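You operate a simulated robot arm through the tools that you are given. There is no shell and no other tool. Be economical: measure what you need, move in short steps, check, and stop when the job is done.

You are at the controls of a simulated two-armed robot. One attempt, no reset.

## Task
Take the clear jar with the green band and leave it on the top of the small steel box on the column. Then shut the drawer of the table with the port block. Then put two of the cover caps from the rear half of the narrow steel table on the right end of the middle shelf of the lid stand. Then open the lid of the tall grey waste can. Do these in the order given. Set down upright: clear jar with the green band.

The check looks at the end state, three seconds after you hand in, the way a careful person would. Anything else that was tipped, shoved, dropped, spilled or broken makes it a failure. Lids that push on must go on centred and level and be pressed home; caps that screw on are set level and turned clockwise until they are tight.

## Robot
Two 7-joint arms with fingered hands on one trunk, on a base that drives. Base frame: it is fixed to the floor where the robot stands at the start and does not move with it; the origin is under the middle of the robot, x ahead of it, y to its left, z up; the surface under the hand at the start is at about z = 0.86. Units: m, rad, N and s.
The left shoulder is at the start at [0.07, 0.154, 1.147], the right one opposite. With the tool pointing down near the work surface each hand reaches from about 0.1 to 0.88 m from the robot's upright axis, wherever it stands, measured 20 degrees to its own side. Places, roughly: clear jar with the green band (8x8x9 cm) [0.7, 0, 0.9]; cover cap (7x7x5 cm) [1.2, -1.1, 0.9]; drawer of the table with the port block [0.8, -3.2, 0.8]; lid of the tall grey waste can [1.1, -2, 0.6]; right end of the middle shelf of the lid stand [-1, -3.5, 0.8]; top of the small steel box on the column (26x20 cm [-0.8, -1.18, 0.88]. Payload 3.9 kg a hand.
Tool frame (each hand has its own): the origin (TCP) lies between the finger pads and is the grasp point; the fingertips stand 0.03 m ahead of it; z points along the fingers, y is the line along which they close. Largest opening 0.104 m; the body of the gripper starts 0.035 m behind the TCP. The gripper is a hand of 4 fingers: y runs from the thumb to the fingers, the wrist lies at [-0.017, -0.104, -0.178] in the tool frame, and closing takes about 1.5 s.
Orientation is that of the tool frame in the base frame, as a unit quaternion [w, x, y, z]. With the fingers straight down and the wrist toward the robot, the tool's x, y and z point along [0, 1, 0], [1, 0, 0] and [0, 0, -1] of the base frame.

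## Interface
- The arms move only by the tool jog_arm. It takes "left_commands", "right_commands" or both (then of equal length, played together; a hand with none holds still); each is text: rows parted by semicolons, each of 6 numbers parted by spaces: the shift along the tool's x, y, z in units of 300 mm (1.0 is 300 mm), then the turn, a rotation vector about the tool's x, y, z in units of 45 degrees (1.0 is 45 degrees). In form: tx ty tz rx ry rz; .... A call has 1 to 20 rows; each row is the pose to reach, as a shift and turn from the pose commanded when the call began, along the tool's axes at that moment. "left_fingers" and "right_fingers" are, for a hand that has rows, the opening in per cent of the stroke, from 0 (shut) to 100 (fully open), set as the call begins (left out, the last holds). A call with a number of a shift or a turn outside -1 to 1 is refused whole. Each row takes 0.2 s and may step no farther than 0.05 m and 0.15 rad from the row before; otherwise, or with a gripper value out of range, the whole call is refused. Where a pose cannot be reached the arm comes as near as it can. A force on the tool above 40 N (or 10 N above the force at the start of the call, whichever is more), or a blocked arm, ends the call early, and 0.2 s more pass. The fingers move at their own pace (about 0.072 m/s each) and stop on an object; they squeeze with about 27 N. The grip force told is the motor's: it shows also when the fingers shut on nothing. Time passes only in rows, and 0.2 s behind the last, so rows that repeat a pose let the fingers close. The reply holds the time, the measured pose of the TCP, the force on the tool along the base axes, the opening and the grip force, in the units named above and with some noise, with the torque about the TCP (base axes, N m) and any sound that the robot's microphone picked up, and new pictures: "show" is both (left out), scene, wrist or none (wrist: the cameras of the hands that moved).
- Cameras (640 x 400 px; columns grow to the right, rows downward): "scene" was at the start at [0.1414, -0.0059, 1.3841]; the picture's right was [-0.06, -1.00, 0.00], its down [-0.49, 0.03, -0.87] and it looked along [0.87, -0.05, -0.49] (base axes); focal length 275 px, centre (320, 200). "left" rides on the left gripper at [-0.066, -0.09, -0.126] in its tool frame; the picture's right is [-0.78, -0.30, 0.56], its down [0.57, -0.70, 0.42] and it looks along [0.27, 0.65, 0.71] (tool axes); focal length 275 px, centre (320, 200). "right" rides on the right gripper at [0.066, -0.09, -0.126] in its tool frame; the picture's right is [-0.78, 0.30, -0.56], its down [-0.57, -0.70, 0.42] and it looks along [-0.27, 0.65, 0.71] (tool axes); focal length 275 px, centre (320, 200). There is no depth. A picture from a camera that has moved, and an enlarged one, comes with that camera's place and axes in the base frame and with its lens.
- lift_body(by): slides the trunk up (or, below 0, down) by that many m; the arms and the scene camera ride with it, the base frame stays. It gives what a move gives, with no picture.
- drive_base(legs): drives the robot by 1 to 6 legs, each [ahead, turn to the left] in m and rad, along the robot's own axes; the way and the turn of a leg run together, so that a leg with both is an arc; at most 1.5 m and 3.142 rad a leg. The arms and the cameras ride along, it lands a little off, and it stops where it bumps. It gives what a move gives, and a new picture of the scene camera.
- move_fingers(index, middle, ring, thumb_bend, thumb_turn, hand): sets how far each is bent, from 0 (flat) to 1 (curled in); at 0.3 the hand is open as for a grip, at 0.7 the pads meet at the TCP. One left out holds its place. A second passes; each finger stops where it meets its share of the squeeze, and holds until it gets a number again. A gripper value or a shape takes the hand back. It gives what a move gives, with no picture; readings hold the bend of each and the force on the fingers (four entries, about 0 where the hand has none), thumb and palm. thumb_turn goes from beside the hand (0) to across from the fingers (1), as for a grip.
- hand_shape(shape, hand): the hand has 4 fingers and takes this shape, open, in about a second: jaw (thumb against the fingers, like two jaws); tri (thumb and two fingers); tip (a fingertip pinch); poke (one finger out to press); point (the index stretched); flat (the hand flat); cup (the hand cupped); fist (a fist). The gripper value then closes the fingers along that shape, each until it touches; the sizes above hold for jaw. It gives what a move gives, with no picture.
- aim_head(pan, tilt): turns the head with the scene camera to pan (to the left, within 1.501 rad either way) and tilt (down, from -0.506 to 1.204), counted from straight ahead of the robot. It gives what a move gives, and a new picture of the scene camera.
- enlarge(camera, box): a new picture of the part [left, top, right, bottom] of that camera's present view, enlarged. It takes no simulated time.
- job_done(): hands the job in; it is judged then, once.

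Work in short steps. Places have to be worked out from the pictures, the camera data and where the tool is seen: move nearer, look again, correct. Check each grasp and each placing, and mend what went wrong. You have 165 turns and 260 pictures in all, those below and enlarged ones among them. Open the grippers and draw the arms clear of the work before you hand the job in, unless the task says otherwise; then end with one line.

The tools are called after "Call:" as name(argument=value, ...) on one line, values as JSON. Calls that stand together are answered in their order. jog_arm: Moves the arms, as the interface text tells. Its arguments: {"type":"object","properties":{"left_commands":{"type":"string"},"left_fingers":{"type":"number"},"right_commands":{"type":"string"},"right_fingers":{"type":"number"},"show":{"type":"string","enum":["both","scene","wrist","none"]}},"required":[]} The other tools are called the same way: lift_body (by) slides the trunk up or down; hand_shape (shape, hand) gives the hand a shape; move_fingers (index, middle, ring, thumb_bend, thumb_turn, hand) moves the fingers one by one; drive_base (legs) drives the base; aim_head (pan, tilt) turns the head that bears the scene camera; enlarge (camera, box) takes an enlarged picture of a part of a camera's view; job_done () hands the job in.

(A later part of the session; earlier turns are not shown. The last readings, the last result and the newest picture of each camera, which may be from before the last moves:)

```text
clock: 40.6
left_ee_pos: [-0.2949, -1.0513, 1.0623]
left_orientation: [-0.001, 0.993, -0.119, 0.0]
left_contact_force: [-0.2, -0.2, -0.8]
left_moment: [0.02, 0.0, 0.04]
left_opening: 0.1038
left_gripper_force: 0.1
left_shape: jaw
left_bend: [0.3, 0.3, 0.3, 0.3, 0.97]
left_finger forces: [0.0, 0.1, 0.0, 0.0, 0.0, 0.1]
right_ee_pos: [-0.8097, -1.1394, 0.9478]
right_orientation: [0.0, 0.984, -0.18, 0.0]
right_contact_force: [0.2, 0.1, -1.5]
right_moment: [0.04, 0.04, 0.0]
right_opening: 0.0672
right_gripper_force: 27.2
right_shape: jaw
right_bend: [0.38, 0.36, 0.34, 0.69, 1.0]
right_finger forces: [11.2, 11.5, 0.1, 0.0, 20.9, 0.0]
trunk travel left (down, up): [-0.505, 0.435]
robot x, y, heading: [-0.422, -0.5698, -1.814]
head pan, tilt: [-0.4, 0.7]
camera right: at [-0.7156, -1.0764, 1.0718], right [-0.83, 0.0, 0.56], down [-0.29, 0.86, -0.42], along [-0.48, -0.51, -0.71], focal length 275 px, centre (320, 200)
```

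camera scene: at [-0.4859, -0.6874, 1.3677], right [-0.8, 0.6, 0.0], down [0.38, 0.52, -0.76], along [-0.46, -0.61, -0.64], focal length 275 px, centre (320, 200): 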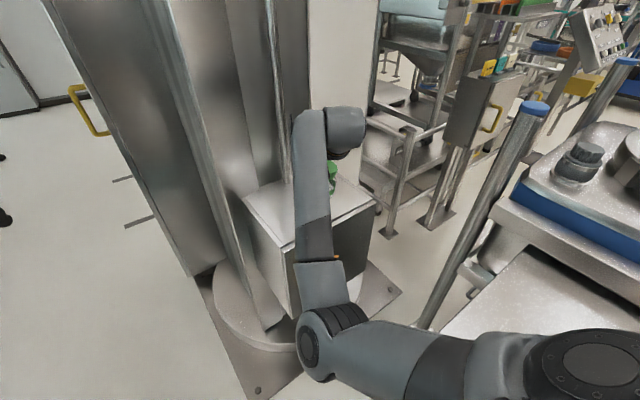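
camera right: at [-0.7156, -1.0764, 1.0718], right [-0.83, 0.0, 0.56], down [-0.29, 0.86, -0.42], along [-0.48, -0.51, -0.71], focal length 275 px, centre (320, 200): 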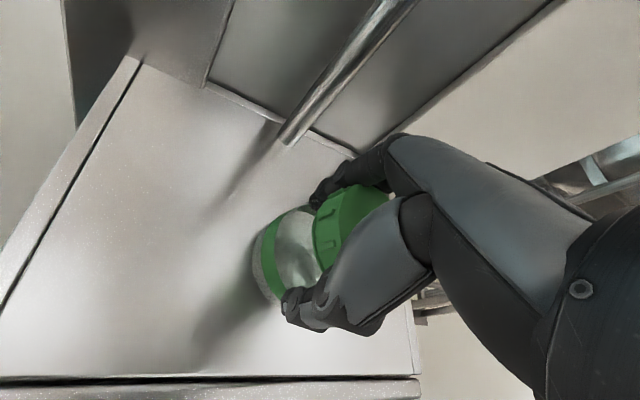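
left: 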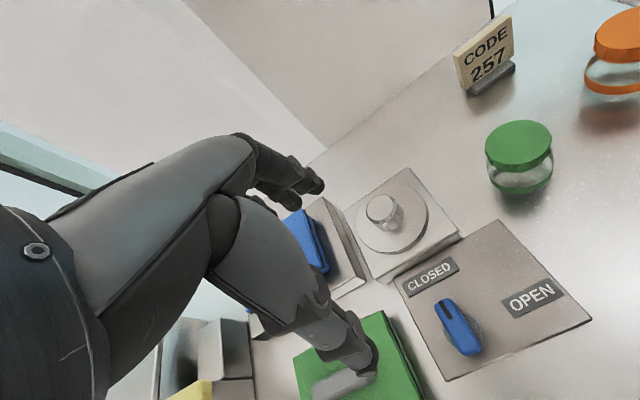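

No contact yet (z 0.948, force unchanged). I continue in small steps.

Call:
jog_arm(right_commands="0 0 0.007 0 0 0; 0 0 0.014 0 0 0; 0 0 0.014 0 0 0", show="none")

Call:
jog_arm(right_commands="0 0 0.007 0 0 0; 0 0 0.012 0 0 0; 0 0 0.012 0 0 0", show="wrist")

```text
clock: 41.4
left_ee_pos: [-0.2956, -1.0497, 1.0623]
left_orientation: [0.0, 0.993, -0.12, 0.0]
left_contact_force: [-0.4, -0.4, -0.2]
left_moment: [0.01, 0.0, 0.02]
left_opening: 0.1037
left_gripper_force: 0.1
left_shape: jaw
left_bend: [0.3, 0.3, 0.3, 0.3, 0.97]
left_finger forces: [0.0, 0.0, 0.0, 0.1, 0.1, 0.0]
right_ee_pos: [-0.8084, -1.1393, 0.9441]
right_orientation: [0.002, 0.984, -0.179, -0.001]
right_contact_force: [2.4, -2.9, 9.3]
right_moment: [-0.04, 0.21, 0.06]
right_opening: 0.0672
right_gripper_force: 27.2
right_shape: jaw
right_bend: [0.38, 0.36, 0.34, 0.69, 1.0]
right_finger forces: [16.4, 11.8, 0.0, 0.1, 21.8, 0.0]
trunk travel left (down, up): [-0.505, 0.435]
robot x, y, heading: [-0.4266, -0.5698, -1.81]
head pan, tilt: [-0.4, 0.7]
```

```text
clock: 42.2
left_ee_pos: [-0.2932, -1.0501, 1.0618]
left_orientation: [0.001, 0.993, -0.119, -0.001]
left_contact_force: [-0.3, 1.1, 0.5]
left_moment: [-0.01, -0.01, 0.01]
left_opening: 0.1038
left_gripper_force: 0.0
left_shape: jaw
left_bend: [0.3, 0.3, 0.3, 0.3, 0.97]
left_finger forces: [0.1, 0.0, 0.0, 0.0, 0.0, 0.0]
right_ee_pos: [-0.8076, -1.1388, 0.9412]
right_orientation: [0.004, 0.984, -0.179, -0.001]
right_contact_force: [3.8, -6.3, 19.8]
right_moment: [0.17, 0.42, 0.09]
right_opening: 0.0674
right_gripper_force: 26.8
right_shape: jaw
right_bend: [0.38, 0.35, 0.34, 0.69, 1.0]
right_finger forces: [22.6, 12.6, 0.0, 0.1, 23.2, 0.1]
trunk travel left (down, up): [-0.505, 0.435]
robot x, y, heading: [-0.424, -0.5666, -1.806]
head pan, tilt: [-0.4, 0.7]
camera right: at [-0.7126, -1.075, 1.0668], right [-0.83, 0.0, 0.56], down [-0.29, 0.86, -0.43], along [-0.48, -0.52, -0.71], focal length 275 px, centre (320, 200)
```

right: 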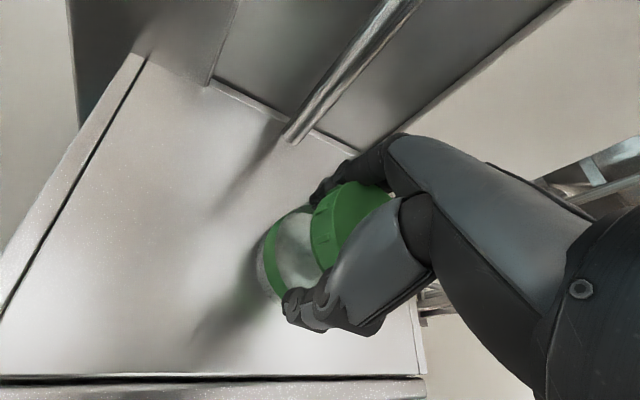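

The jar is down. I relieve the press by about 3 mm and open the hand.

Call:
jog_arm(right_commands="0 0 -0.012 0 0 0; 0 0 -0.012 0 0 0", show="none")

Call:
jog_arm(right_commands="0 0 0 0 0 0; 0 0 0 0 0 0; 0 0 0 0 0 0; 0 0 0 0 0 0; 0 0 0 0 0 0; 0 0 0 0 0 0", right_fingers=100, show="wrist")

```text
clock: 42.8
left_ee_pos: [-0.2946, -1.0488, 1.0618]
left_orientation: [0.0, 0.993, -0.119, -0.001]
left_contact_force: [-0.6, 0.1, -0.4]
left_moment: [0.0, -0.02, -0.01]
left_opening: 0.1038
left_gripper_force: 0.0
left_shape: jaw
left_bend: [0.3, 0.3, 0.3, 0.3, 0.97]
left_finger forces: [0.0, 0.0, 0.0, 0.0, 0.2, 0.0]
right_ee_pos: [-0.8092, -1.1375, 0.9424]
right_orientation: [0.0, 0.984, -0.179, -0.001]
right_contact_force: [2.8, -0.1, 9.0]
right_moment: [0.2, 0.21, -0.02]
right_opening: 0.0672
right_gripper_force: 26.8
right_shape: jaw
right_bend: [0.38, 0.35, 0.34, 0.69, 1.0]
right_finger forces: [17.1, 11.7, 0.0, 0.0, 24.0, 0.1]
trunk travel left (down, up): [-0.505, 0.435]
robot x, y, heading: [-0.4229, -0.5708, -1.814]
head pan, tilt: [-0.4, 0.7]
```

```text
clock: 44.2
left_ee_pos: [-0.2951, -1.0497, 1.063]
left_orientation: [0.0, 0.993, -0.119, 0.0]
left_contact_force: [-0.5, -0.1, 0.7]
left_moment: [0.01, 0.01, 0.04]
left_opening: 0.1037
left_gripper_force: 0.0
left_shape: jaw
left_bend: [0.3, 0.3, 0.3, 0.3, 0.97]
left_finger forces: [0.1, 0.0, 0.1, 0.1, 0.1, 0.0]
right_ee_pos: [-0.8109, -1.1385, 0.9423]
right_orientation: [0.0, 0.984, -0.18, -0.001]
right_contact_force: [0.0, -0.4, -0.7]
right_moment: [-0.02, 0.0, 0.01]
right_opening: 0.1037
right_gripper_force: 0.1
right_shape: jaw
right_bend: [0.3, 0.3, 0.3, 0.3, 0.97]
right_finger forces: [0.0, 0.1, 0.1, 0.0, 0.0, 0.0]
trunk travel left (down, up): [-0.505, 0.435]
robot x, y, heading: [-0.4242, -0.5702, -1.809]
head pan, tilt: [-0.4, 0.7]
camera right: at [-0.7154, -1.0763, 1.0678], right [-0.83, 0.0, 0.56], down [-0.29, 0.86, -0.42], along [-0.48, -0.51, -0.71], focal length 275 px, centre (320, 200)
```

right: 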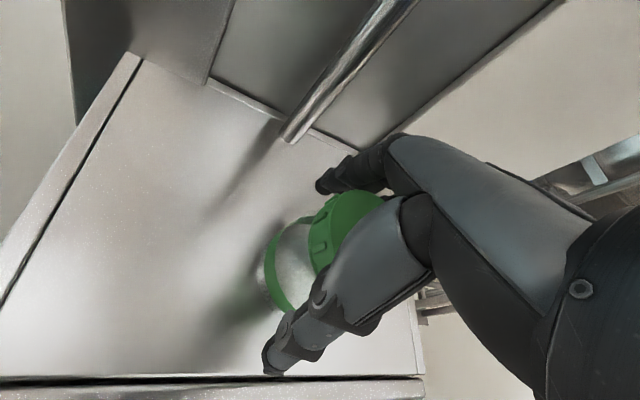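

Released with no contact forces. I lift straight up by trunk, so the arm keeps its shape, and check the jar.

Call:
lift_body(by=0.2)

Call:
enlarge(camera="right", box=[0, 0, 640, 400])

```text
clock: 46.4
left_ee_pos: [-0.2963, -1.0509, 1.2629]
left_orientation: [0.0, 0.993, -0.119, 0.0]
left_contact_force: [0.3, 0.6, 0.1]
left_moment: [0.02, -0.01, -0.02]
left_opening: 0.1039
left_gripper_force: 0.0
left_shape: jaw
left_bend: [0.3, 0.3, 0.3, 0.3, 0.97]
left_finger forces: [0.0, 0.0, 0.0, 0.1, 0.0, 0.1]
right_ee_pos: [-0.8102, -1.14, 1.1418]
right_orientation: [0.001, 0.984, -0.18, 0.0]
right_contact_force: [0.3, 0.5, 0.4]
right_moment: [-0.03, -0.02, 0.0]
right_opening: 0.1036
right_gripper_force: 0.1
right_shape: jaw
right_bend: [0.3, 0.3, 0.3, 0.3, 0.97]
right_finger forces: [0.0, 0.1, 0.0, 0.1, 0.1, 0.0]
trunk travel left (down, up): [-0.705, 0.235]
robot x, y, heading: [-0.4251, -0.5698, -1.813]
head pan, tilt: [-0.4, 0.7]
```

```text
1.00 times, centred on (320, 200) of right (not enlarged: the box is as wide or as high as the picture)
camera zoom: at [-0.7153, -1.0764, 1.2677], right [-0.83, 0.0, 0.56], down [-0.29, 0.86, -0.42], along [-0.48, -0.51, -0.71], focal length 275 px, centre (320, 200)
```

zoom: 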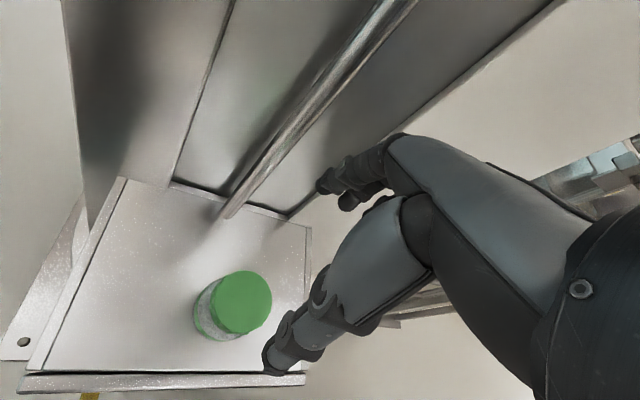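

The jar stands upright on the box. I back off and head down the corridor toward the table with the port block.

Call:
drive_base(legs=[[-0.25, 0], [0, 0.55], [1.3, 0], [0, -0.3]])

Call:
aim_head(pan=0.4, tilt=0.4)

```text
clock: 56.8
left_ee_pos: [0.2837, -1.9887, 1.2628]
left_orientation: [0.0, 1.0, 0.011, 0.0]
left_contact_force: [0.1, -0.4, 1.0]
left_moment: [0.01, 0.02, -0.02]
left_opening: 0.1038
left_gripper_force: 0.2
left_shape: jaw
left_bend: [0.3, 0.3, 0.3, 0.3, 0.97]
left_finger forces: [0.1, 0.0, 0.1, 0.1, 0.0, 0.1]
right_ee_pos: [-0.1908, -2.2063, 1.1429]
right_orientation: [0.001, 0.999, -0.05, -0.001]
right_contact_force: [0.5, 0.7, -0.1]
right_moment: [0.01, 0.01, -0.02]
right_opening: 0.1038
right_gripper_force: 0.0
right_shape: jaw
right_bend: [0.3, 0.3, 0.3, 0.3, 0.97]
right_finger forces: [0.1, 0.1, 0.1, 0.1, 0.1, 0.1]
trunk travel left (down, up): [-0.705, 0.235]
robot x, y, heading: [0.0373, -1.5528, -1.544]
head pan, tilt: [-0.4, 0.7]
camera scene: at [0.0069, -1.6865, 1.4728], right [-0.93, 0.37, 0.0], down [0.24, 0.6, -0.77], along [-0.28, -0.71, -0.64], focal length 275 px, centre (320, 200)
```

scene: 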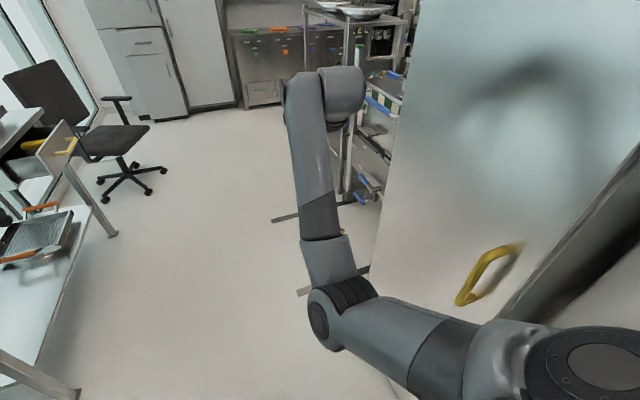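

```text
clock: 57.9
left_ee_pos: [0.2834, -1.9895, 1.2628]
left_orientation: [0.0, 1.0, 0.01, 0.0]
left_contact_force: [0.0, 0.4, 1.4]
left_moment: [0.04, 0.0, -0.03]
left_opening: 0.1037
left_gripper_force: 0.1
left_shape: jaw
left_bend: [0.3, 0.3, 0.3, 0.3, 0.97]
left_finger forces: [0.0, 0.0, 0.1, 0.1, 0.1, 0.0]
right_ee_pos: [-0.19, -2.2065, 1.1421]
right_orientation: [0.0, 0.999, -0.05, -0.001]
right_contact_force: [-0.5, 0.5, 0.4]
right_moment: [0.0, 0.0, -0.01]
right_opening: 0.104
right_gripper_force: 0.0
right_shape: jaw
right_bend: [0.3, 0.3, 0.3, 0.3, 0.97]
right_finger forces: [0.0, 0.0, 0.0, 0.0, 0.0, 0.1]
trunk travel left (down, up): [-0.705, 0.235]
robot x, y, heading: [0.0348, -1.5534, -1.546]
head pan, tilt: [0.4, 0.4]
camera scene: at [0.0751, -1.6925, 1.4996], right [-0.91, -0.41, 0.0], down [-0.16, 0.36, -0.92], along [0.38, -0.84, -0.39], focal length 275 px, centre (320, 200)
```

scene: 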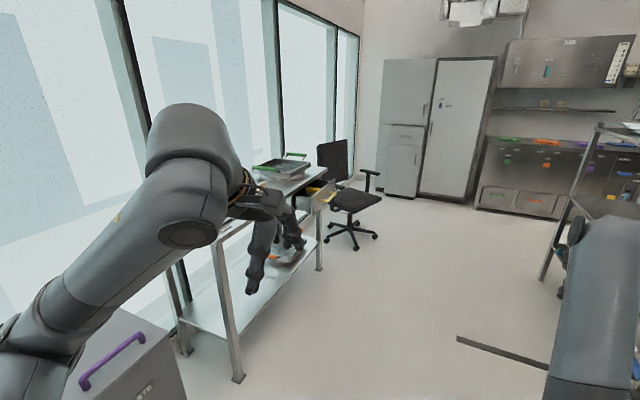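

The open drawer with a yellow handle shows on the far table. I zoom in to locate it.

Call:
enlarge(camera="scene", box=[230, 130, 390, 230])

```text
4.00 times, centred on (310, 180) of scene
camera zoom: at [0.0751, -1.6925, 1.4996], right [-0.91, -0.41, 0.0], down [-0.16, 0.36, -0.92], along [0.38, -0.84, -0.39], focal length 1100 px, centre (360, 280)
```

zoom: 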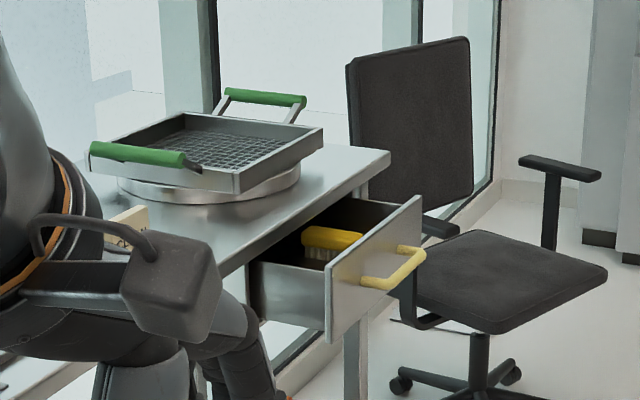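

The drawer front is at about x 0.73, y -3.3, with the handle near z 0.78. I drive down and turn to face it from a distance.

Call:
drive_base(legs=[[0, -0.1], [1.5, 0], [0.05, 0], [0, 1.646]])

Call:
aim_head(pan=0.0, tilt=0.7)

```text
clock: 70.4
left_ee_pos: [0.3451, -2.8689, 1.2621]
left_orientation: [0.0, 0.711, 0.703, 0.001]
left_contact_force: [0.1, 0.2, 0.0]
left_moment: [-0.04, -0.01, 0.0]
left_opening: 0.1037
left_gripper_force: 0.2
left_shape: jaw
left_bend: [0.3, 0.3, 0.3, 0.3, 0.97]
left_finger forces: [0.0, 0.0, 0.0, 0.1, 0.0, 0.0]
right_ee_pos: [0.5487, -3.3503, 1.1414]
right_orientation: [0.0, 0.752, 0.659, 0.0]
right_contact_force: [-0.3, 0.3, -0.2]
right_moment: [0.03, -0.01, 0.0]
right_opening: 0.1038
right_gripper_force: 0.1
right_shape: jaw
right_bend: [0.3, 0.3, 0.3, 0.3, 0.97]
right_finger forces: [0.0, 0.0, 0.0, 0.0, 0.1, 0.1]
trunk travel left (down, up): [-0.705, 0.235]
robot x, y, heading: [-0.093, -3.101, -0.013]
head pan, tilt: [0.4, 0.4]
camera scene: at [0.0418, -3.068, 1.4996], right [0.38, -0.93, 0.0], down [-0.36, -0.15, -0.92], along [0.85, 0.35, -0.39], focal length 275 px, centre (320, 200)
```

scene: 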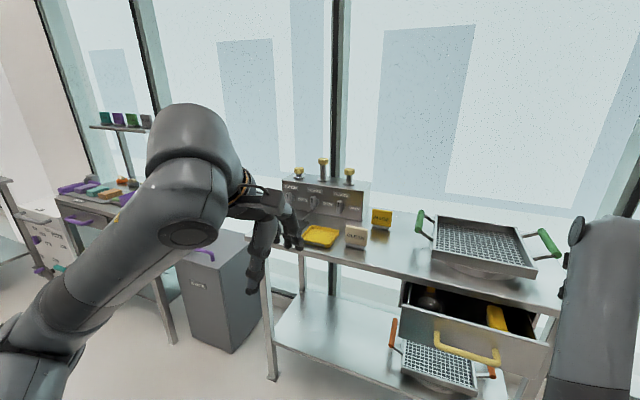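

```text
clock: 71.3
left_ee_pos: [0.3445, -2.8681, 1.2619]
left_orientation: [0.001, 0.711, 0.704, 0.0]
left_contact_force: [-1.1, -0.2, 0.1]
left_moment: [-0.05, 0.01, -0.02]
left_opening: 0.1037
left_gripper_force: 0.0
left_shape: jaw
left_bend: [0.3, 0.3, 0.3, 0.3, 0.97]
left_finger forces: [0.0, 0.0, 0.1, 0.0, 0.0, 0.0]
right_ee_pos: [0.5478, -3.348, 1.1418]
right_orientation: [0.0, 0.753, 0.658, 0.0]
right_contact_force: [0.0, -0.2, 0.5]
right_moment: [0.0, 0.01, -0.02]
right_opening: 0.1035
right_gripper_force: 0.1
right_shape: jaw
right_bend: [0.3, 0.3, 0.3, 0.3, 0.97]
right_finger forces: [0.0, 0.0, 0.0, 0.1, 0.1, 0.1]
trunk travel left (down, up): [-0.705, 0.235]
robot x, y, heading: [-0.0954, -3.1033, -0.012]
head pan, tilt: [0.0, 0.7]
camera scene: at [0.041, -3.1037, 1.4728], right [-0.01, -1.0, 0.0], down [-0.64, 0.01, -0.77], along [0.77, -0.01, -0.64], focal length 275 px, centre (320, 200)
```

scene: 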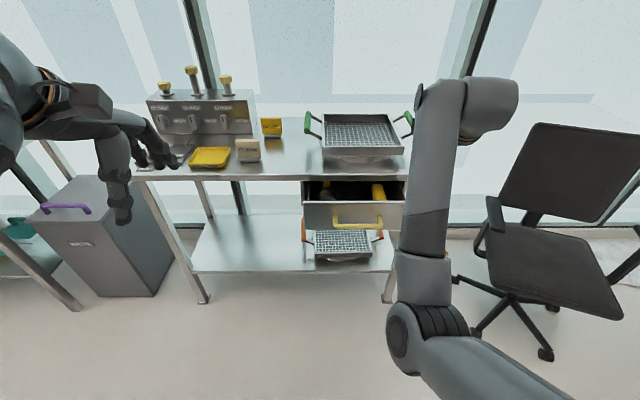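

The drawer front is at x≈0.75, y -3.05 to -3.40, z 0.75–0.87; the handle is near y -3.24, z 0.78. I close the right hand and lower the trunk, then push the handle with the backs of the fingers.

Call:
lift_body(by=-0.33)

Call:
jog_arm(right_commands="0.08 0.02 0 0 0 -0.04; 0.16 0.04 0 0 0 -0.08; 0.24 0.06 0 0 0 -0.12; 0.33 0.08 0 0 0 -0.17; 0.33 0.08 0 0 0 -0.17; 0.33 0.08 0 0 0 -0.17; 0.33 0.08 0 0 0 -0.17; 0.33 0.08 0 0 0 -0.17", right_fingers=0)

```text
clock: 74.5
left_ee_pos: [0.3452, -2.8678, 0.9339]
left_orientation: [0.0, 0.711, 0.703, 0.0]
left_contact_force: [0.4, 0.6, -0.5]
left_moment: [0.02, -0.01, -0.02]
left_opening: 0.1037
left_gripper_force: 0.2
left_shape: jaw
left_bend: [0.3, 0.3, 0.3, 0.3, 0.97]
left_finger forces: [0.1, 0.0, 0.0, 0.0, 0.1, 0.0]
right_ee_pos: [0.547, -3.348, 0.8122]
right_orientation: [-0.001, 0.752, 0.659, -0.001]
right_contact_force: [-0.4, 0.2, 0.4]
right_moment: [-0.01, 0.0, 0.0]
right_opening: 0.1038
right_gripper_force: 0.1
right_shape: jaw
right_bend: [0.3, 0.3, 0.3, 0.3, 0.97]
right_finger forces: [0.0, 0.0, 0.0, 0.0, 0.0, 0.0]
trunk travel left (down, up): [-0.375, 0.565]
robot x, y, heading: [-0.0945, -3.101, -0.012]
head pan, tilt: [0.0, 0.7]
```

```text
clock: 76.3
left_ee_pos: [0.3448, -2.8675, 0.9329]
left_orientation: [0.0, 0.71, 0.704, 0.0]
left_contact_force: [0.4, 0.8, -0.3]
left_moment: [-0.01, -0.02, 0.02]
left_opening: 0.1038
left_gripper_force: 0.1
left_shape: jaw
left_bend: [0.3, 0.3, 0.3, 0.3, 0.97]
left_finger forces: [0.0, 0.0, 0.1, 0.0, 0.0, 0.1]
right_ee_pos: [0.5838, -3.2531, 0.8122]
right_orientation: [0.0, 0.706, 0.708, 0.0]
right_contact_force: [0.4, -0.4, -0.5]
right_moment: [-0.01, -0.01, 0.03]
right_opening: 0.0
right_gripper_force: 26.9
right_shape: jaw
right_bend: [0.7, 0.7, 0.7, 0.48, 1.0]
right_finger forces: [0.0, 0.0, 0.1, 0.1, 0.0, 0.0]
trunk travel left (down, up): [-0.375, 0.565]
robot x, y, heading: [-0.0941, -3.1023, -0.012]
head pan, tilt: [0.0, 0.7]
camera scene: at [0.0409, -3.1038, 1.1427], right [-0.01, -1.0, 0.0], down [-0.64, 0.01, -0.76], along [0.76, -0.01, -0.64], focal length 275 px, centre (320, 200)
camera right: at [0.4949, -3.1854, 0.9374], right [0.3, -0.78, 0.56], down [-0.7, -0.57, -0.42], along [0.65, -0.26, -0.71], focal length 275 px, centre (320, 200)
```

scene: 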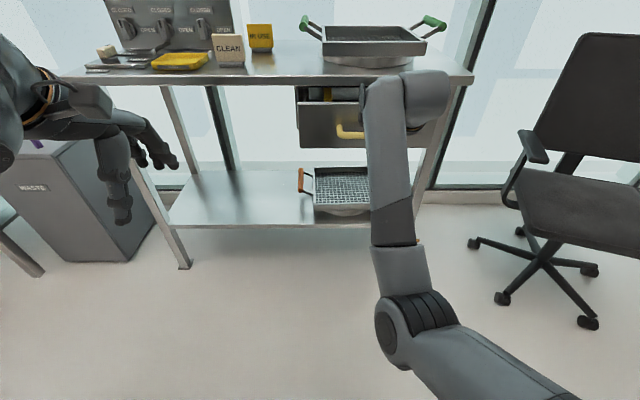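
right: 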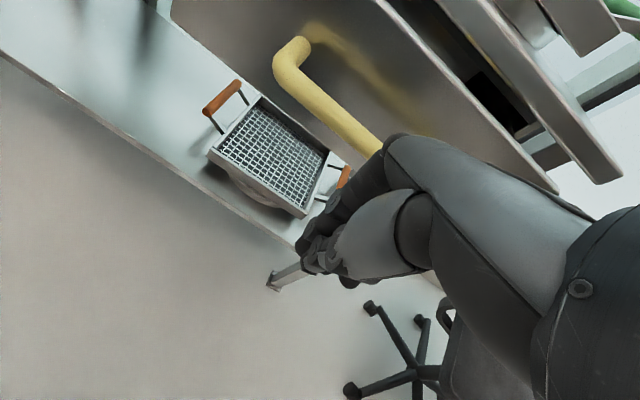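

The handle bar is at about x 0.71, z 0.817, and the hand is level with it. I drive 5 cm nearer for reach, then push.

Call:
drive_base(legs=[[0.05, 0]])

Call:
jog_arm(right_commands="0 0.05 0 0 0 0; 0 0.1 0 0 0 0; 0 0.15 0 0 0 0; 0 0.2 0 0 0 0; 0 0.25 0 0 0 0; 0 0.3 0 0 0 0")

```text
clock: 77.2
left_ee_pos: [0.3962, -2.8685, 0.9312]
left_orientation: [0.0, 0.71, 0.704, 0.0]
left_contact_force: [0.3, 0.2, -0.8]
left_moment: [-0.01, 0.03, 0.01]
left_opening: 0.1042
left_gripper_force: 0.1
left_shape: jaw
left_bend: [0.3, 0.3, 0.3, 0.3, 0.97]
left_finger forces: [0.0, 0.0, 0.0, 0.0, 0.1, 0.0]
right_ee_pos: [0.6358, -3.2522, 0.8112]
right_orientation: [-0.001, 0.707, 0.708, 0.0]
right_contact_force: [0.4, 0.6, 0.1]
right_moment: [0.0, 0.04, -0.04]
right_opening: 0.0
right_gripper_force: 26.7
right_shape: jaw
right_bend: [0.7, 0.7, 0.7, 0.48, 1.0]
right_finger forces: [0.1, 0.0, 0.0, 0.1, 0.0, 0.0]
trunk travel left (down, up): [-0.375, 0.565]
robot x, y, heading: [-0.0449, -3.1046, -0.012]
head pan, tilt: [0.0, 0.7]
camera scene: at [0.0925, -3.1042, 1.1425], right [-0.01, -1.0, 0.0], down [-0.65, 0.01, -0.76], along [0.76, -0.01, -0.65], focal length 275 px, centre (320, 200)
```

scene: 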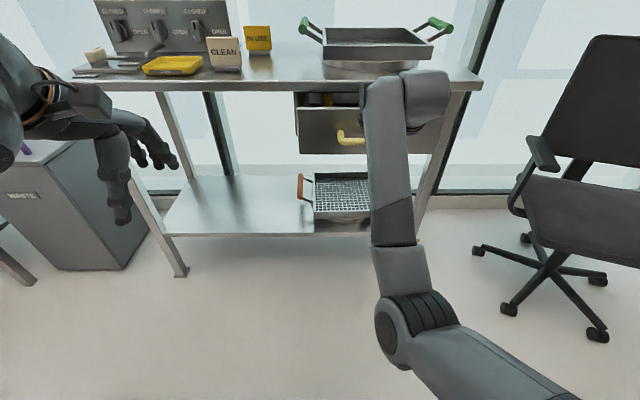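

```text
clock: 78.7
left_ee_pos: [0.3939, -2.867, 0.9312]
left_orientation: [0.0, 0.711, 0.703, -0.001]
left_contact_force: [0.8, -0.4, -0.2]
left_moment: [0.03, 0.01, 0.0]
left_opening: 0.1038
left_gripper_force: 0.1
left_shape: jaw
left_bend: [0.3, 0.3, 0.3, 0.3, 0.97]
left_finger forces: [0.1, 0.1, 0.1, 0.0, 0.0, 0.1]
right_ee_pos: [0.7244, -3.252, 0.8124]
right_orientation: [0.0, 0.707, 0.708, 0.0]
right_contact_force: [0.3, -0.8, -0.2]
right_moment: [0.01, -0.01, 0.0]
right_opening: 0.0
right_gripper_force: 26.6
right_shape: jaw
right_bend: [0.7, 0.7, 0.7, 0.48, 1.0]
right_finger forces: [0.0, 0.3, 0.0, 0.1, 0.0, 0.0]
trunk travel left (down, up): [-0.375, 0.565]
robot x, y, heading: [-0.0474, -3.0996, -0.01]
head pan, tilt: [0.0, 0.7]
camera scene: at [0.0913, -3.1043, 1.1427], right [-0.01, -1.0, 0.0], down [-0.64, 0.01, -0.76], along [0.76, -0.01, -0.64], focal length 275 px, centre (320, 200)
camera right: at [0.6351, -3.1853, 0.9372], right [0.3, -0.78, 0.56], down [-0.7, -0.57, -0.42], along [0.65, -0.26, -0.71], focal length 275 px, centre (320, 200)
```

scene: 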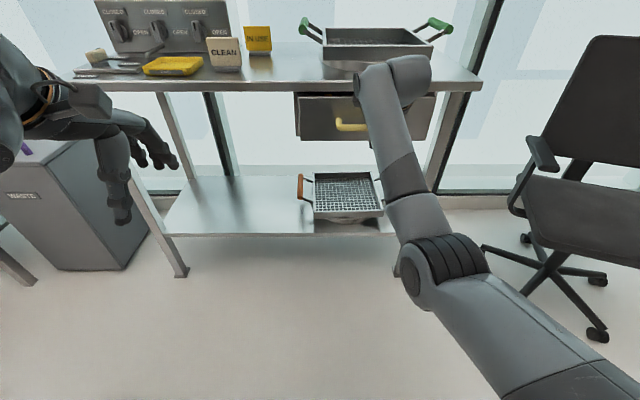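
right: 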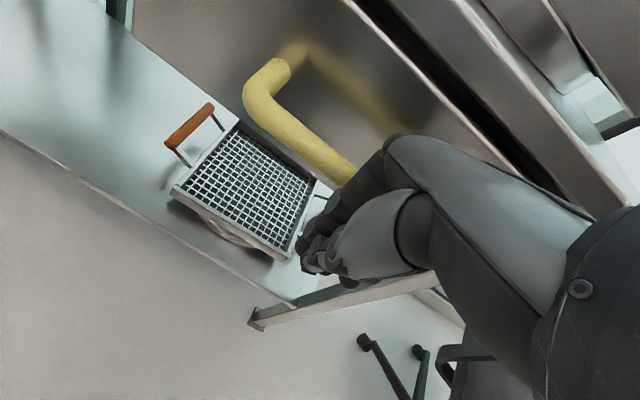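

The drawer is sliding in with little force. I keep pushing until it stops.

Call:
jog_arm(right_commands="0 0.04 0 0 0 0; 0 0.08 0 0 0 0; 0 0.12 0 0 0 0; 0 0.15 0 0 0 0; 0 0.15 0 0 0 0")

```text
clock: 79.8
left_ee_pos: [0.3904, -2.868, 0.9351]
left_orientation: [0.001, 0.711, 0.704, 0.001]
left_contact_force: [-0.6, -0.6, 0.1]
left_moment: [-0.02, 0.01, -0.01]
left_opening: 0.1035
left_gripper_force: 0.0
left_shape: jaw
left_bend: [0.3, 0.3, 0.3, 0.3, 0.97]
left_finger forces: [0.1, 0.0, 0.1, 0.1, 0.1, 0.1]
right_ee_pos: [0.766, -3.2533, 0.8163]
right_orientation: [0.004, 0.706, 0.708, 0.003]
right_contact_force: [-20.3, 0.4, 10.9]
right_moment: [-0.1, -0.47, -0.18]
right_opening: 0.0
right_gripper_force: 26.9
right_shape: jaw
right_bend: [0.7, 0.7, 0.7, 0.49, 1.0]
right_finger forces: [0.1, 22.1, 0.0, 0.0, 0.0, 0.0]
trunk travel left (down, up): [-0.375, 0.565]
robot x, y, heading: [-0.0471, -3.1009, -0.014]
head pan, tilt: [0.0, 0.7]
camera scene: at [0.0859, -3.1041, 1.1436], right [-0.01, -1.0, 0.0], down [-0.64, 0.01, -0.77], along [0.77, -0.01, -0.64], focal length 275 px, centre (320, 200)
camera right: at [0.6759, -3.1858, 0.9422], right [0.29, -0.77, 0.56], down [-0.7, -0.57, -0.43], along [0.65, -0.26, -0.71], focal length 275 px, centre (320, 200)
```

scene: 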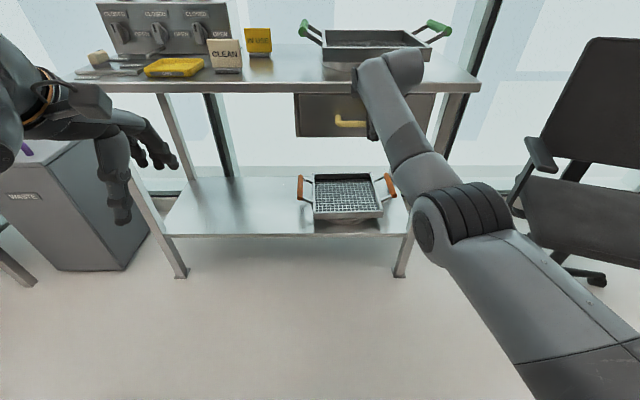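
right: 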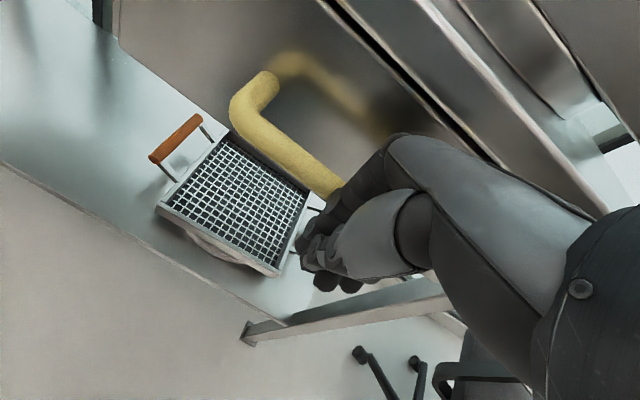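

It stopped with about 20 N on the middle finger. I check whether the drawer is fully shut.

Call:
enlarge(camera="scene", box=[270, 60, 450, 160])

Call:
enlarge(camera="right", box=[280, 0, 600, 200])

```text
3.56 times, centred on (360, 110) of scene
camera zoom: at [0.0859, -3.1041, 1.1436], right [-0.01, -1.0, 0.0], down [-0.64, 0.01, -0.77], along [0.77, -0.01, -0.64], focal length 978 px, centre (178, 520)
```

zoom: 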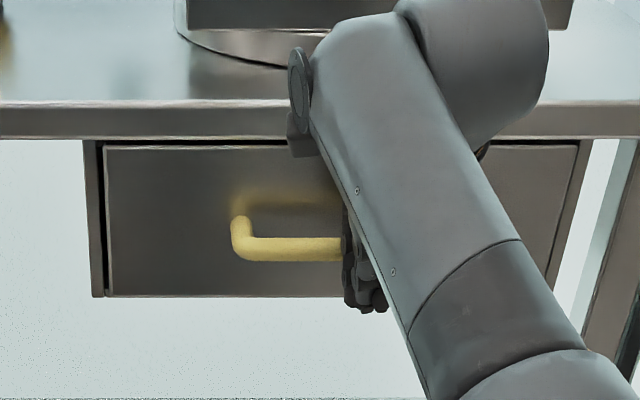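

```text
2.00 times, centred on (440, 100) of right
camera zoom: at [0.6759, -3.1858, 0.9422], right [0.29, -0.77, 0.56], down [-0.7, -0.57, -0.43], along [0.65, -0.26, -0.71], focal length 551 px, centre (80, 400)
```

zoom: 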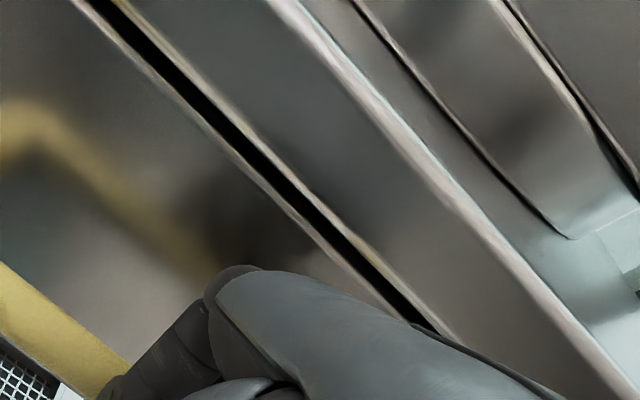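

The front looks flush with its case. I push a little more to confirm it is at the stop.

Call:
jog_arm(right_commands="0 0.02 0 0 0 0; 0 0.04 0 0 0 0; 0 0.04 0 0 0 0", show="wrist")

```text
clock: 80.6
left_ee_pos: [0.3885, -2.867, 0.9369]
left_orientation: [0.003, 0.711, 0.703, 0.002]
left_contact_force: [-1.0, 0.7, 0.4]
left_moment: [0.0, -0.04, 0.02]
left_opening: 0.1036
left_gripper_force: 0.2
left_shape: jaw
left_bend: [0.3, 0.3, 0.3, 0.3, 0.97]
left_finger forces: [0.1, 0.0, 0.0, 0.0, 0.1, 0.0]
right_ee_pos: [0.775, -3.2502, 0.8233]
right_orientation: [0.006, 0.706, 0.708, 0.004]
right_contact_force: [-27.3, 1.0, 17.0]
right_moment: [-0.24, -0.33, -0.26]
right_opening: 0.0
right_gripper_force: 26.9
right_shape: jaw
right_bend: [0.7, 0.7, 0.7, 0.49, 1.0]
right_finger forces: [2.7, 30.5, 4.3, 0.0, 0.1, 0.0]
trunk travel left (down, up): [-0.375, 0.565]
robot x, y, heading: [-0.043, -3.1027, -0.014]
head pan, tilt: [0.0, 0.7]
stopped in row 3 (right hand): the force on the tool passed its limit at 41 N (the readings are from after the stop); the commanded pose is now the measured one
camera right: at [0.6848, -3.1827, 0.9483], right [0.29, -0.77, 0.57], down [-0.69, -0.58, -0.43], along [0.66, -0.27, -0.7], focal length 275 px, centre (320, 200)
```

right: 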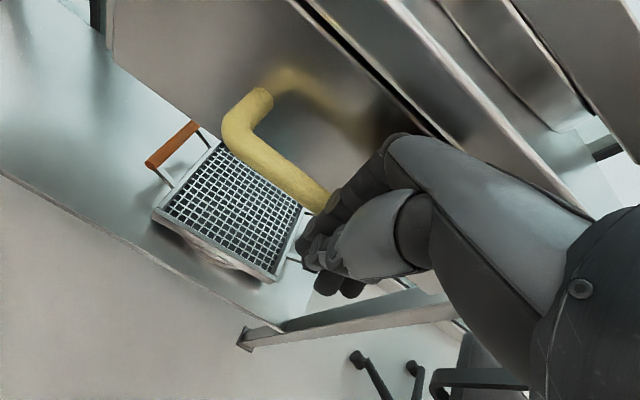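

The drawer is firmly at its stop. I withdraw the hand straight back and check the drawer.

Call:
jog_arm(right_commands="0 -0.05 0 0 0 0; 0 -0.15 0 0 0 0; 0 -0.3 0 0 0 0; 0 -0.45 0 0 0 0; 0 -0.55 0 0 0 0; 0 -0.55 0 0 0 0")

Call:
enlarge(camera="scene", box=[270, 60, 450, 160])

```text
clock: 82.0
left_ee_pos: [0.3944, -2.8671, 0.9324]
left_orientation: [0.0, 0.711, 0.704, 0.0]
left_contact_force: [-0.6, -0.2, -0.5]
left_moment: [0.01, 0.01, 0.01]
left_opening: 0.1035
left_gripper_force: 0.0
left_shape: jaw
left_bend: [0.3, 0.3, 0.3, 0.3, 0.97]
left_finger forces: [0.1, 0.1, 0.0, 0.1, 0.1, 0.0]
right_ee_pos: [0.6167, -3.2521, 0.814]
right_orientation: [0.002, 0.707, 0.707, 0.001]
right_contact_force: [-0.1, 0.7, 1.2]
right_moment: [0.0, 0.01, 0.01]
right_opening: 0.0001
right_gripper_force: 26.7
right_shape: jaw
right_bend: [0.7, 0.7, 0.7, 0.5, 1.0]
right_finger forces: [0.0, 0.0, 0.0, 0.0, 0.0, 0.1]
trunk travel left (down, up): [-0.375, 0.565]
robot x, y, heading: [-0.0451, -3.1014, -0.009]
head pan, tilt: [0.0, 0.7]
camera scene: at [0.091, -3.1046, 1.1427], right [-0.01, -1.0, 0.0], down [-0.64, 0.01, -0.76], along [0.76, -0.01, -0.64], focal length 275 px, centre (320, 200)
camera right: at [0.5267, -3.1834, 0.939], right [0.3, -0.77, 0.56], down [-0.7, -0.58, -0.43], along [0.65, -0.27, -0.71], focal length 275 px, centre (320, 200)
```

scene: 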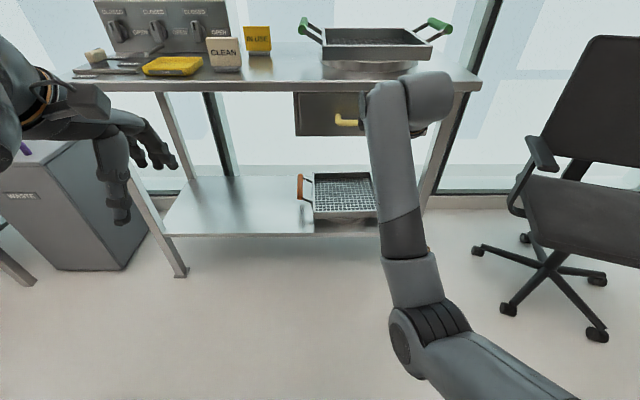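
right: 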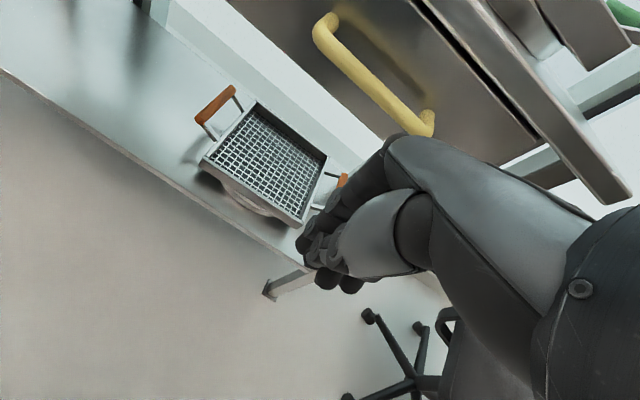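

```text
3.56 times, centred on (360, 110) of scene
camera zoom: at [0.091, -3.1046, 1.1427], right [-0.01, -1.0, 0.0], down [-0.64, 0.01, -0.76], along [0.76, -0.01, -0.64], focal length 978 px, centre (178, 520)
```

zoom: 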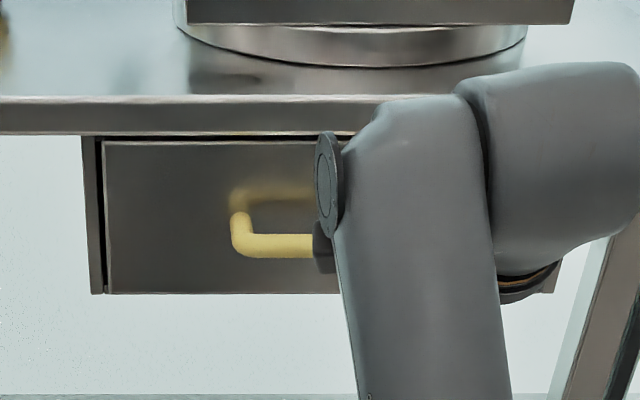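

The drawer is shut. I raise the trunk, open the hand, and drive back to the narrow steel table.

Call:
lift_body(by=0.4)

Call:
jog_arm(right_commands="0 0 0 0 0 0; 0 0 0 0 0 0; 0 0 0 0 0 0; 0 0 0 0 0 0", right_fingers=100, show="none")

Call:
drive_base(legs=[[0, 1.2], [0.53, 0], [0, 0.37], [1.35, 0], [0, -1.57]])

Call:
aim_head(pan=0, tilt=0.5)

```text
clock: 85.8
left_ee_pos: [0.394, -2.868, 1.3316]
left_orientation: [0.001, 0.71, 0.704, 0.0]
left_contact_force: [0.7, 0.4, 1.1]
left_moment: [0.0, -0.02, 0.02]
left_opening: 0.1037
left_gripper_force: 0.1
left_shape: jaw
left_bend: [0.3, 0.3, 0.3, 0.3, 0.97]
left_finger forces: [0.0, 0.0, 0.1, 0.1, 0.1, 0.1]
right_ee_pos: [0.6164, -3.2524, 1.2145]
right_orientation: [0.002, 0.706, 0.708, 0.001]
right_contact_force: [0.3, 0.2, 0.1]
right_moment: [-0.02, 0.01, 0.0]
right_opening: 0.0003
right_gripper_force: 26.7
right_shape: jaw
right_bend: [0.7, 0.7, 0.7, 0.5, 1.0]
right_finger forces: [0.0, 0.0, 0.1, 0.0, 0.0, 0.0]
trunk travel left (down, up): [-0.775, 0.165]
robot x, y, heading: [-0.0431, -3.1033, -0.01]
head pan, tilt: [0.0, 0.7]
```

```text
clock: 86.8
left_ee_pos: [0.3947, -2.8678, 1.3325]
left_orientation: [0.0, 0.711, 0.704, 0.0]
left_contact_force: [-0.1, 0.4, 0.4]
left_moment: [0.0, 0.0, 0.03]
left_opening: 0.1036
left_gripper_force: 0.3
left_shape: jaw
left_bend: [0.3, 0.3, 0.3, 0.3, 0.97]
left_finger forces: [0.0, 0.0, 0.0, 0.0, 0.1, 0.0]
right_ee_pos: [0.6165, -3.2508, 1.2137]
right_orientation: [0.002, 0.706, 0.708, 0.0]
right_contact_force: [-0.2, -0.1, -0.2]
right_moment: [0.01, 0.01, 0.02]
right_opening: 0.1036
right_gripper_force: 0.1
right_shape: jaw
right_bend: [0.3, 0.3, 0.3, 0.3, 0.97]
right_finger forces: [0.0, 0.0, 0.0, 0.0, 0.0, 0.0]
trunk travel left (down, up): [-0.775, 0.165]
robot x, y, heading: [-0.0462, -3.1033, -0.006]
head pan, tilt: [0.0, 0.7]
```

```text
clock: 104.2
left_ee_pos: [0.5918, -1.0117, 1.3319]
left_orientation: [0.001, 0.706, 0.708, 0.0]
left_contact_force: [-0.6, -0.2, 0.3]
left_moment: [-0.01, 0.05, -0.02]
left_opening: 0.1038
left_gripper_force: 0.1
left_shape: jaw
left_bend: [0.3, 0.3, 0.3, 0.3, 0.97]
left_finger forces: [0.1, 0.0, 0.1, 0.1, 0.1, 0.0]
right_ee_pos: [0.8191, -1.3934, 1.2136]
right_orientation: [0.003, 0.702, 0.712, 0.0]
right_contact_force: [0.0, 0.4, 0.7]
right_moment: [-0.03, 0.05, -0.01]
right_opening: 0.1036
right_gripper_force: 0.0
right_shape: jaw
right_bend: [0.3, 0.3, 0.3, 0.3, 0.97]
right_finger forces: [0.0, 0.0, 0.1, 0.0, 0.0, 0.1]
trunk travel left (down, up): [-0.775, 0.165]
robot x, y, heading: [0.1561, -1.2522, 0.0]
head pan, tilt: [0.0, 0.7]
camera scene: at [0.2911, -1.2516, 1.5428], right [0.0, -1.0, 0.0], down [-0.64, 0.0, -0.76], along [0.76, 0.0, -0.64], focal length 275 px, centre (320, 200)
```

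scene: 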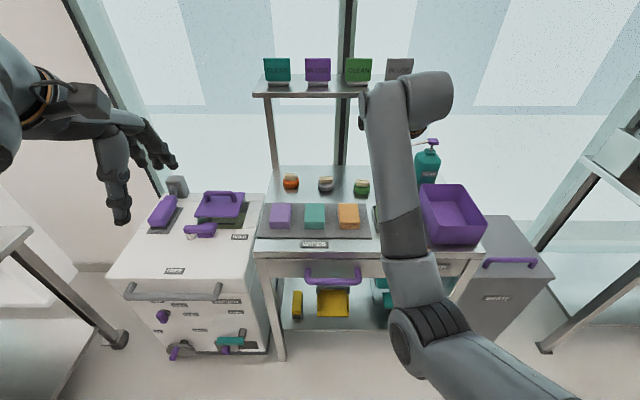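

```text
clock: 105.0
left_ee_pos: [0.5926, -1.0118, 1.3317]
left_orientation: [0.0, 0.707, 0.708, -0.001]
left_contact_force: [-0.2, -0.7, 0.4]
left_moment: [0.0, -0.02, 0.01]
left_opening: 0.1038
left_gripper_force: 0.0
left_shape: jaw
left_bend: [0.3, 0.3, 0.3, 0.3, 0.97]
left_finger forces: [0.1, 0.0, 0.1, 0.0, 0.1, 0.1]
right_ee_pos: [0.8185, -1.3937, 1.2151]
right_orientation: [0.002, 0.703, 0.711, 0.0]
right_contact_force: [0.5, 0.6, 0.1]
right_moment: [-0.01, 0.04, 0.01]
right_opening: 0.1038
right_gripper_force: 0.1
right_shape: jaw
right_bend: [0.3, 0.3, 0.3, 0.3, 0.97]
right_finger forces: [0.1, 0.1, 0.0, 0.1, 0.0, 0.0]
trunk travel left (down, up): [-0.775, 0.165]
robot x, y, heading: [0.1552, -1.2516, -0.004]
head pan, tilt: [0.0, 0.499]
camera scene: at [0.2973, -1.2522, 1.5604], right [0.0, -1.0, 0.0], down [-0.48, 0.0, -0.88], along [0.88, 0.0, -0.48], focal length 275 px, centre (320, 200)
```

scene: 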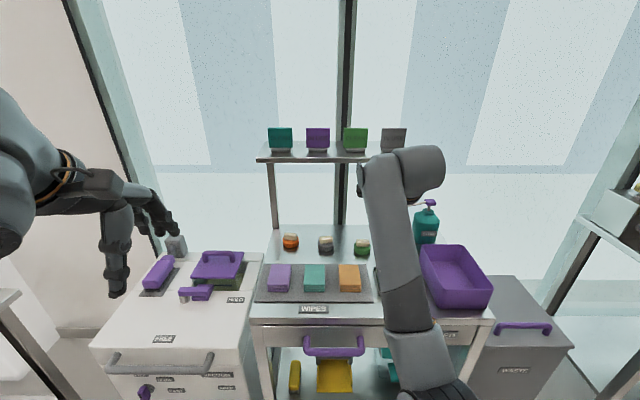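

Three round caps (orange, grey, green) sit on the rear half of the table. I enlarge the view.

Call:
enlarge(camera="scene", box=[260, 220, 380, 295])

```text
5.33 times, centred on (320, 258) of scene
camera zoom: at [0.2973, -1.2522, 1.5604], right [0.0, -1.0, 0.0], down [-0.48, 0.0, -0.88], along [0.88, 0.0, -0.48], focal length 1467 px, centre (320, -107)
```

zoom: 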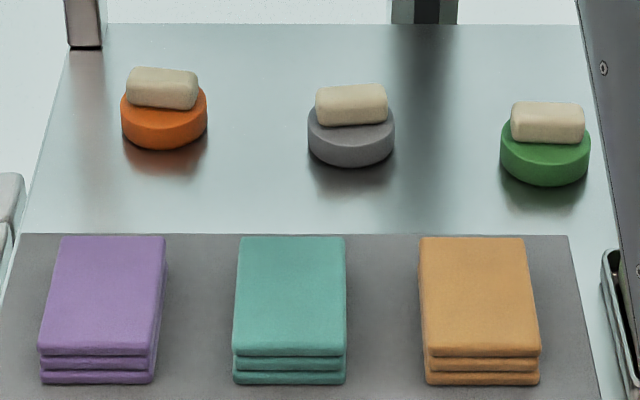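

The caps are about 7 cm discs with a grip block on top, at roughly orange (1.18, -1.14), grey (1.15, -1.275) and green (1.13, -1.41). I drive closer so both hands can each take one.

Call:
drive_base(legs=[[0.22, 0]])

Call:
enlarge(camera="right", box=[0, 0, 640, 400])

Call:
enlarge(camera="left", box=[0, 0, 640, 400])

```text
clock: 106.7
left_ee_pos: [0.8096, -1.0131, 1.3328]
left_orientation: [0.001, 0.707, 0.707, 0.002]
left_contact_force: [0.4, 0.0, 0.2]
left_moment: [-0.01, 0.02, 0.04]
left_opening: 0.1036
left_gripper_force: 0.1
left_shape: jaw
left_bend: [0.3, 0.3, 0.3, 0.3, 0.97]
left_finger forces: [0.1, 0.1, 0.0, 0.0, 0.1, 0.1]
right_ee_pos: [1.0351, -1.3945, 1.216]
right_orientation: [0.004, 0.702, 0.712, 0.001]
right_contact_force: [-0.2, 0.1, 0.6]
right_moment: [0.02, -0.01, -0.02]
right_opening: 0.1035
right_gripper_force: 0.0
right_shape: jaw
right_bend: [0.3, 0.3, 0.3, 0.3, 0.97]
right_finger forces: [0.0, 0.0, 0.0, 0.1, 0.1, 0.0]
trunk travel left (down, up): [-0.775, 0.165]
robot x, y, heading: [0.3755, -1.2527, -0.002]
head pan, tilt: [0.0, 0.499]
camera scene: at [0.5141, -1.2528, 1.5608], right [0.0, -1.0, 0.0], down [-0.48, 0.0, -0.88], along [0.88, 0.0, -0.48], focal length 275 px, centre (320, 200)
```

scene: 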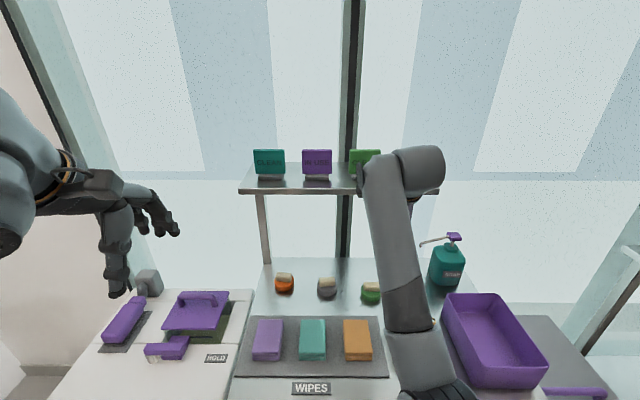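

```text
1.00 times, centred on (320, 200) of right (not enlarged: the box is as wide or as high as the picture)
camera zoom: at [0.9452, -1.3275, 1.3406], right [0.3, -0.77, 0.56], down [-0.69, -0.58, -0.43], along [0.66, -0.26, -0.71], focal length 275 px, centre (320, 200)
```

zoom: 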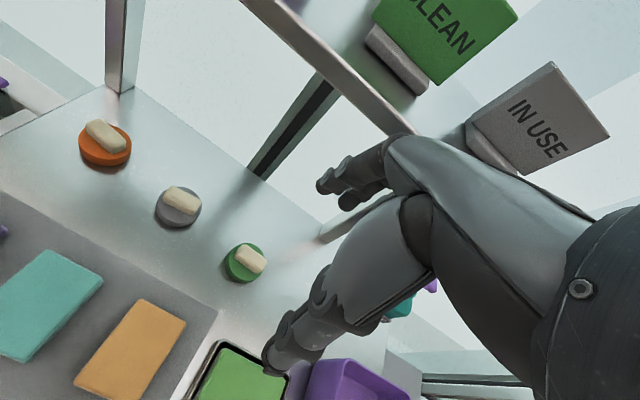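

```text
1.00 times, centred on (320, 200) of left (not enlarged: the box is as wide or as high as the picture)
camera zoom: at [0.7196, -1.0802, 1.4585], right [-0.3, -0.78, -0.56], down [-0.7, 0.57, -0.43], along [0.65, 0.27, -0.71], focal length 275 px, centre (320, 200)
```

zoom: 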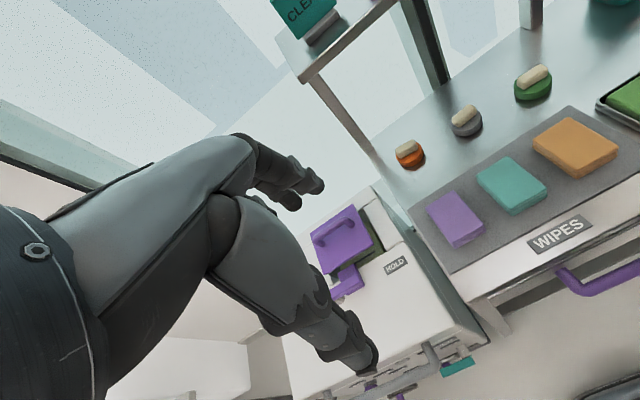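

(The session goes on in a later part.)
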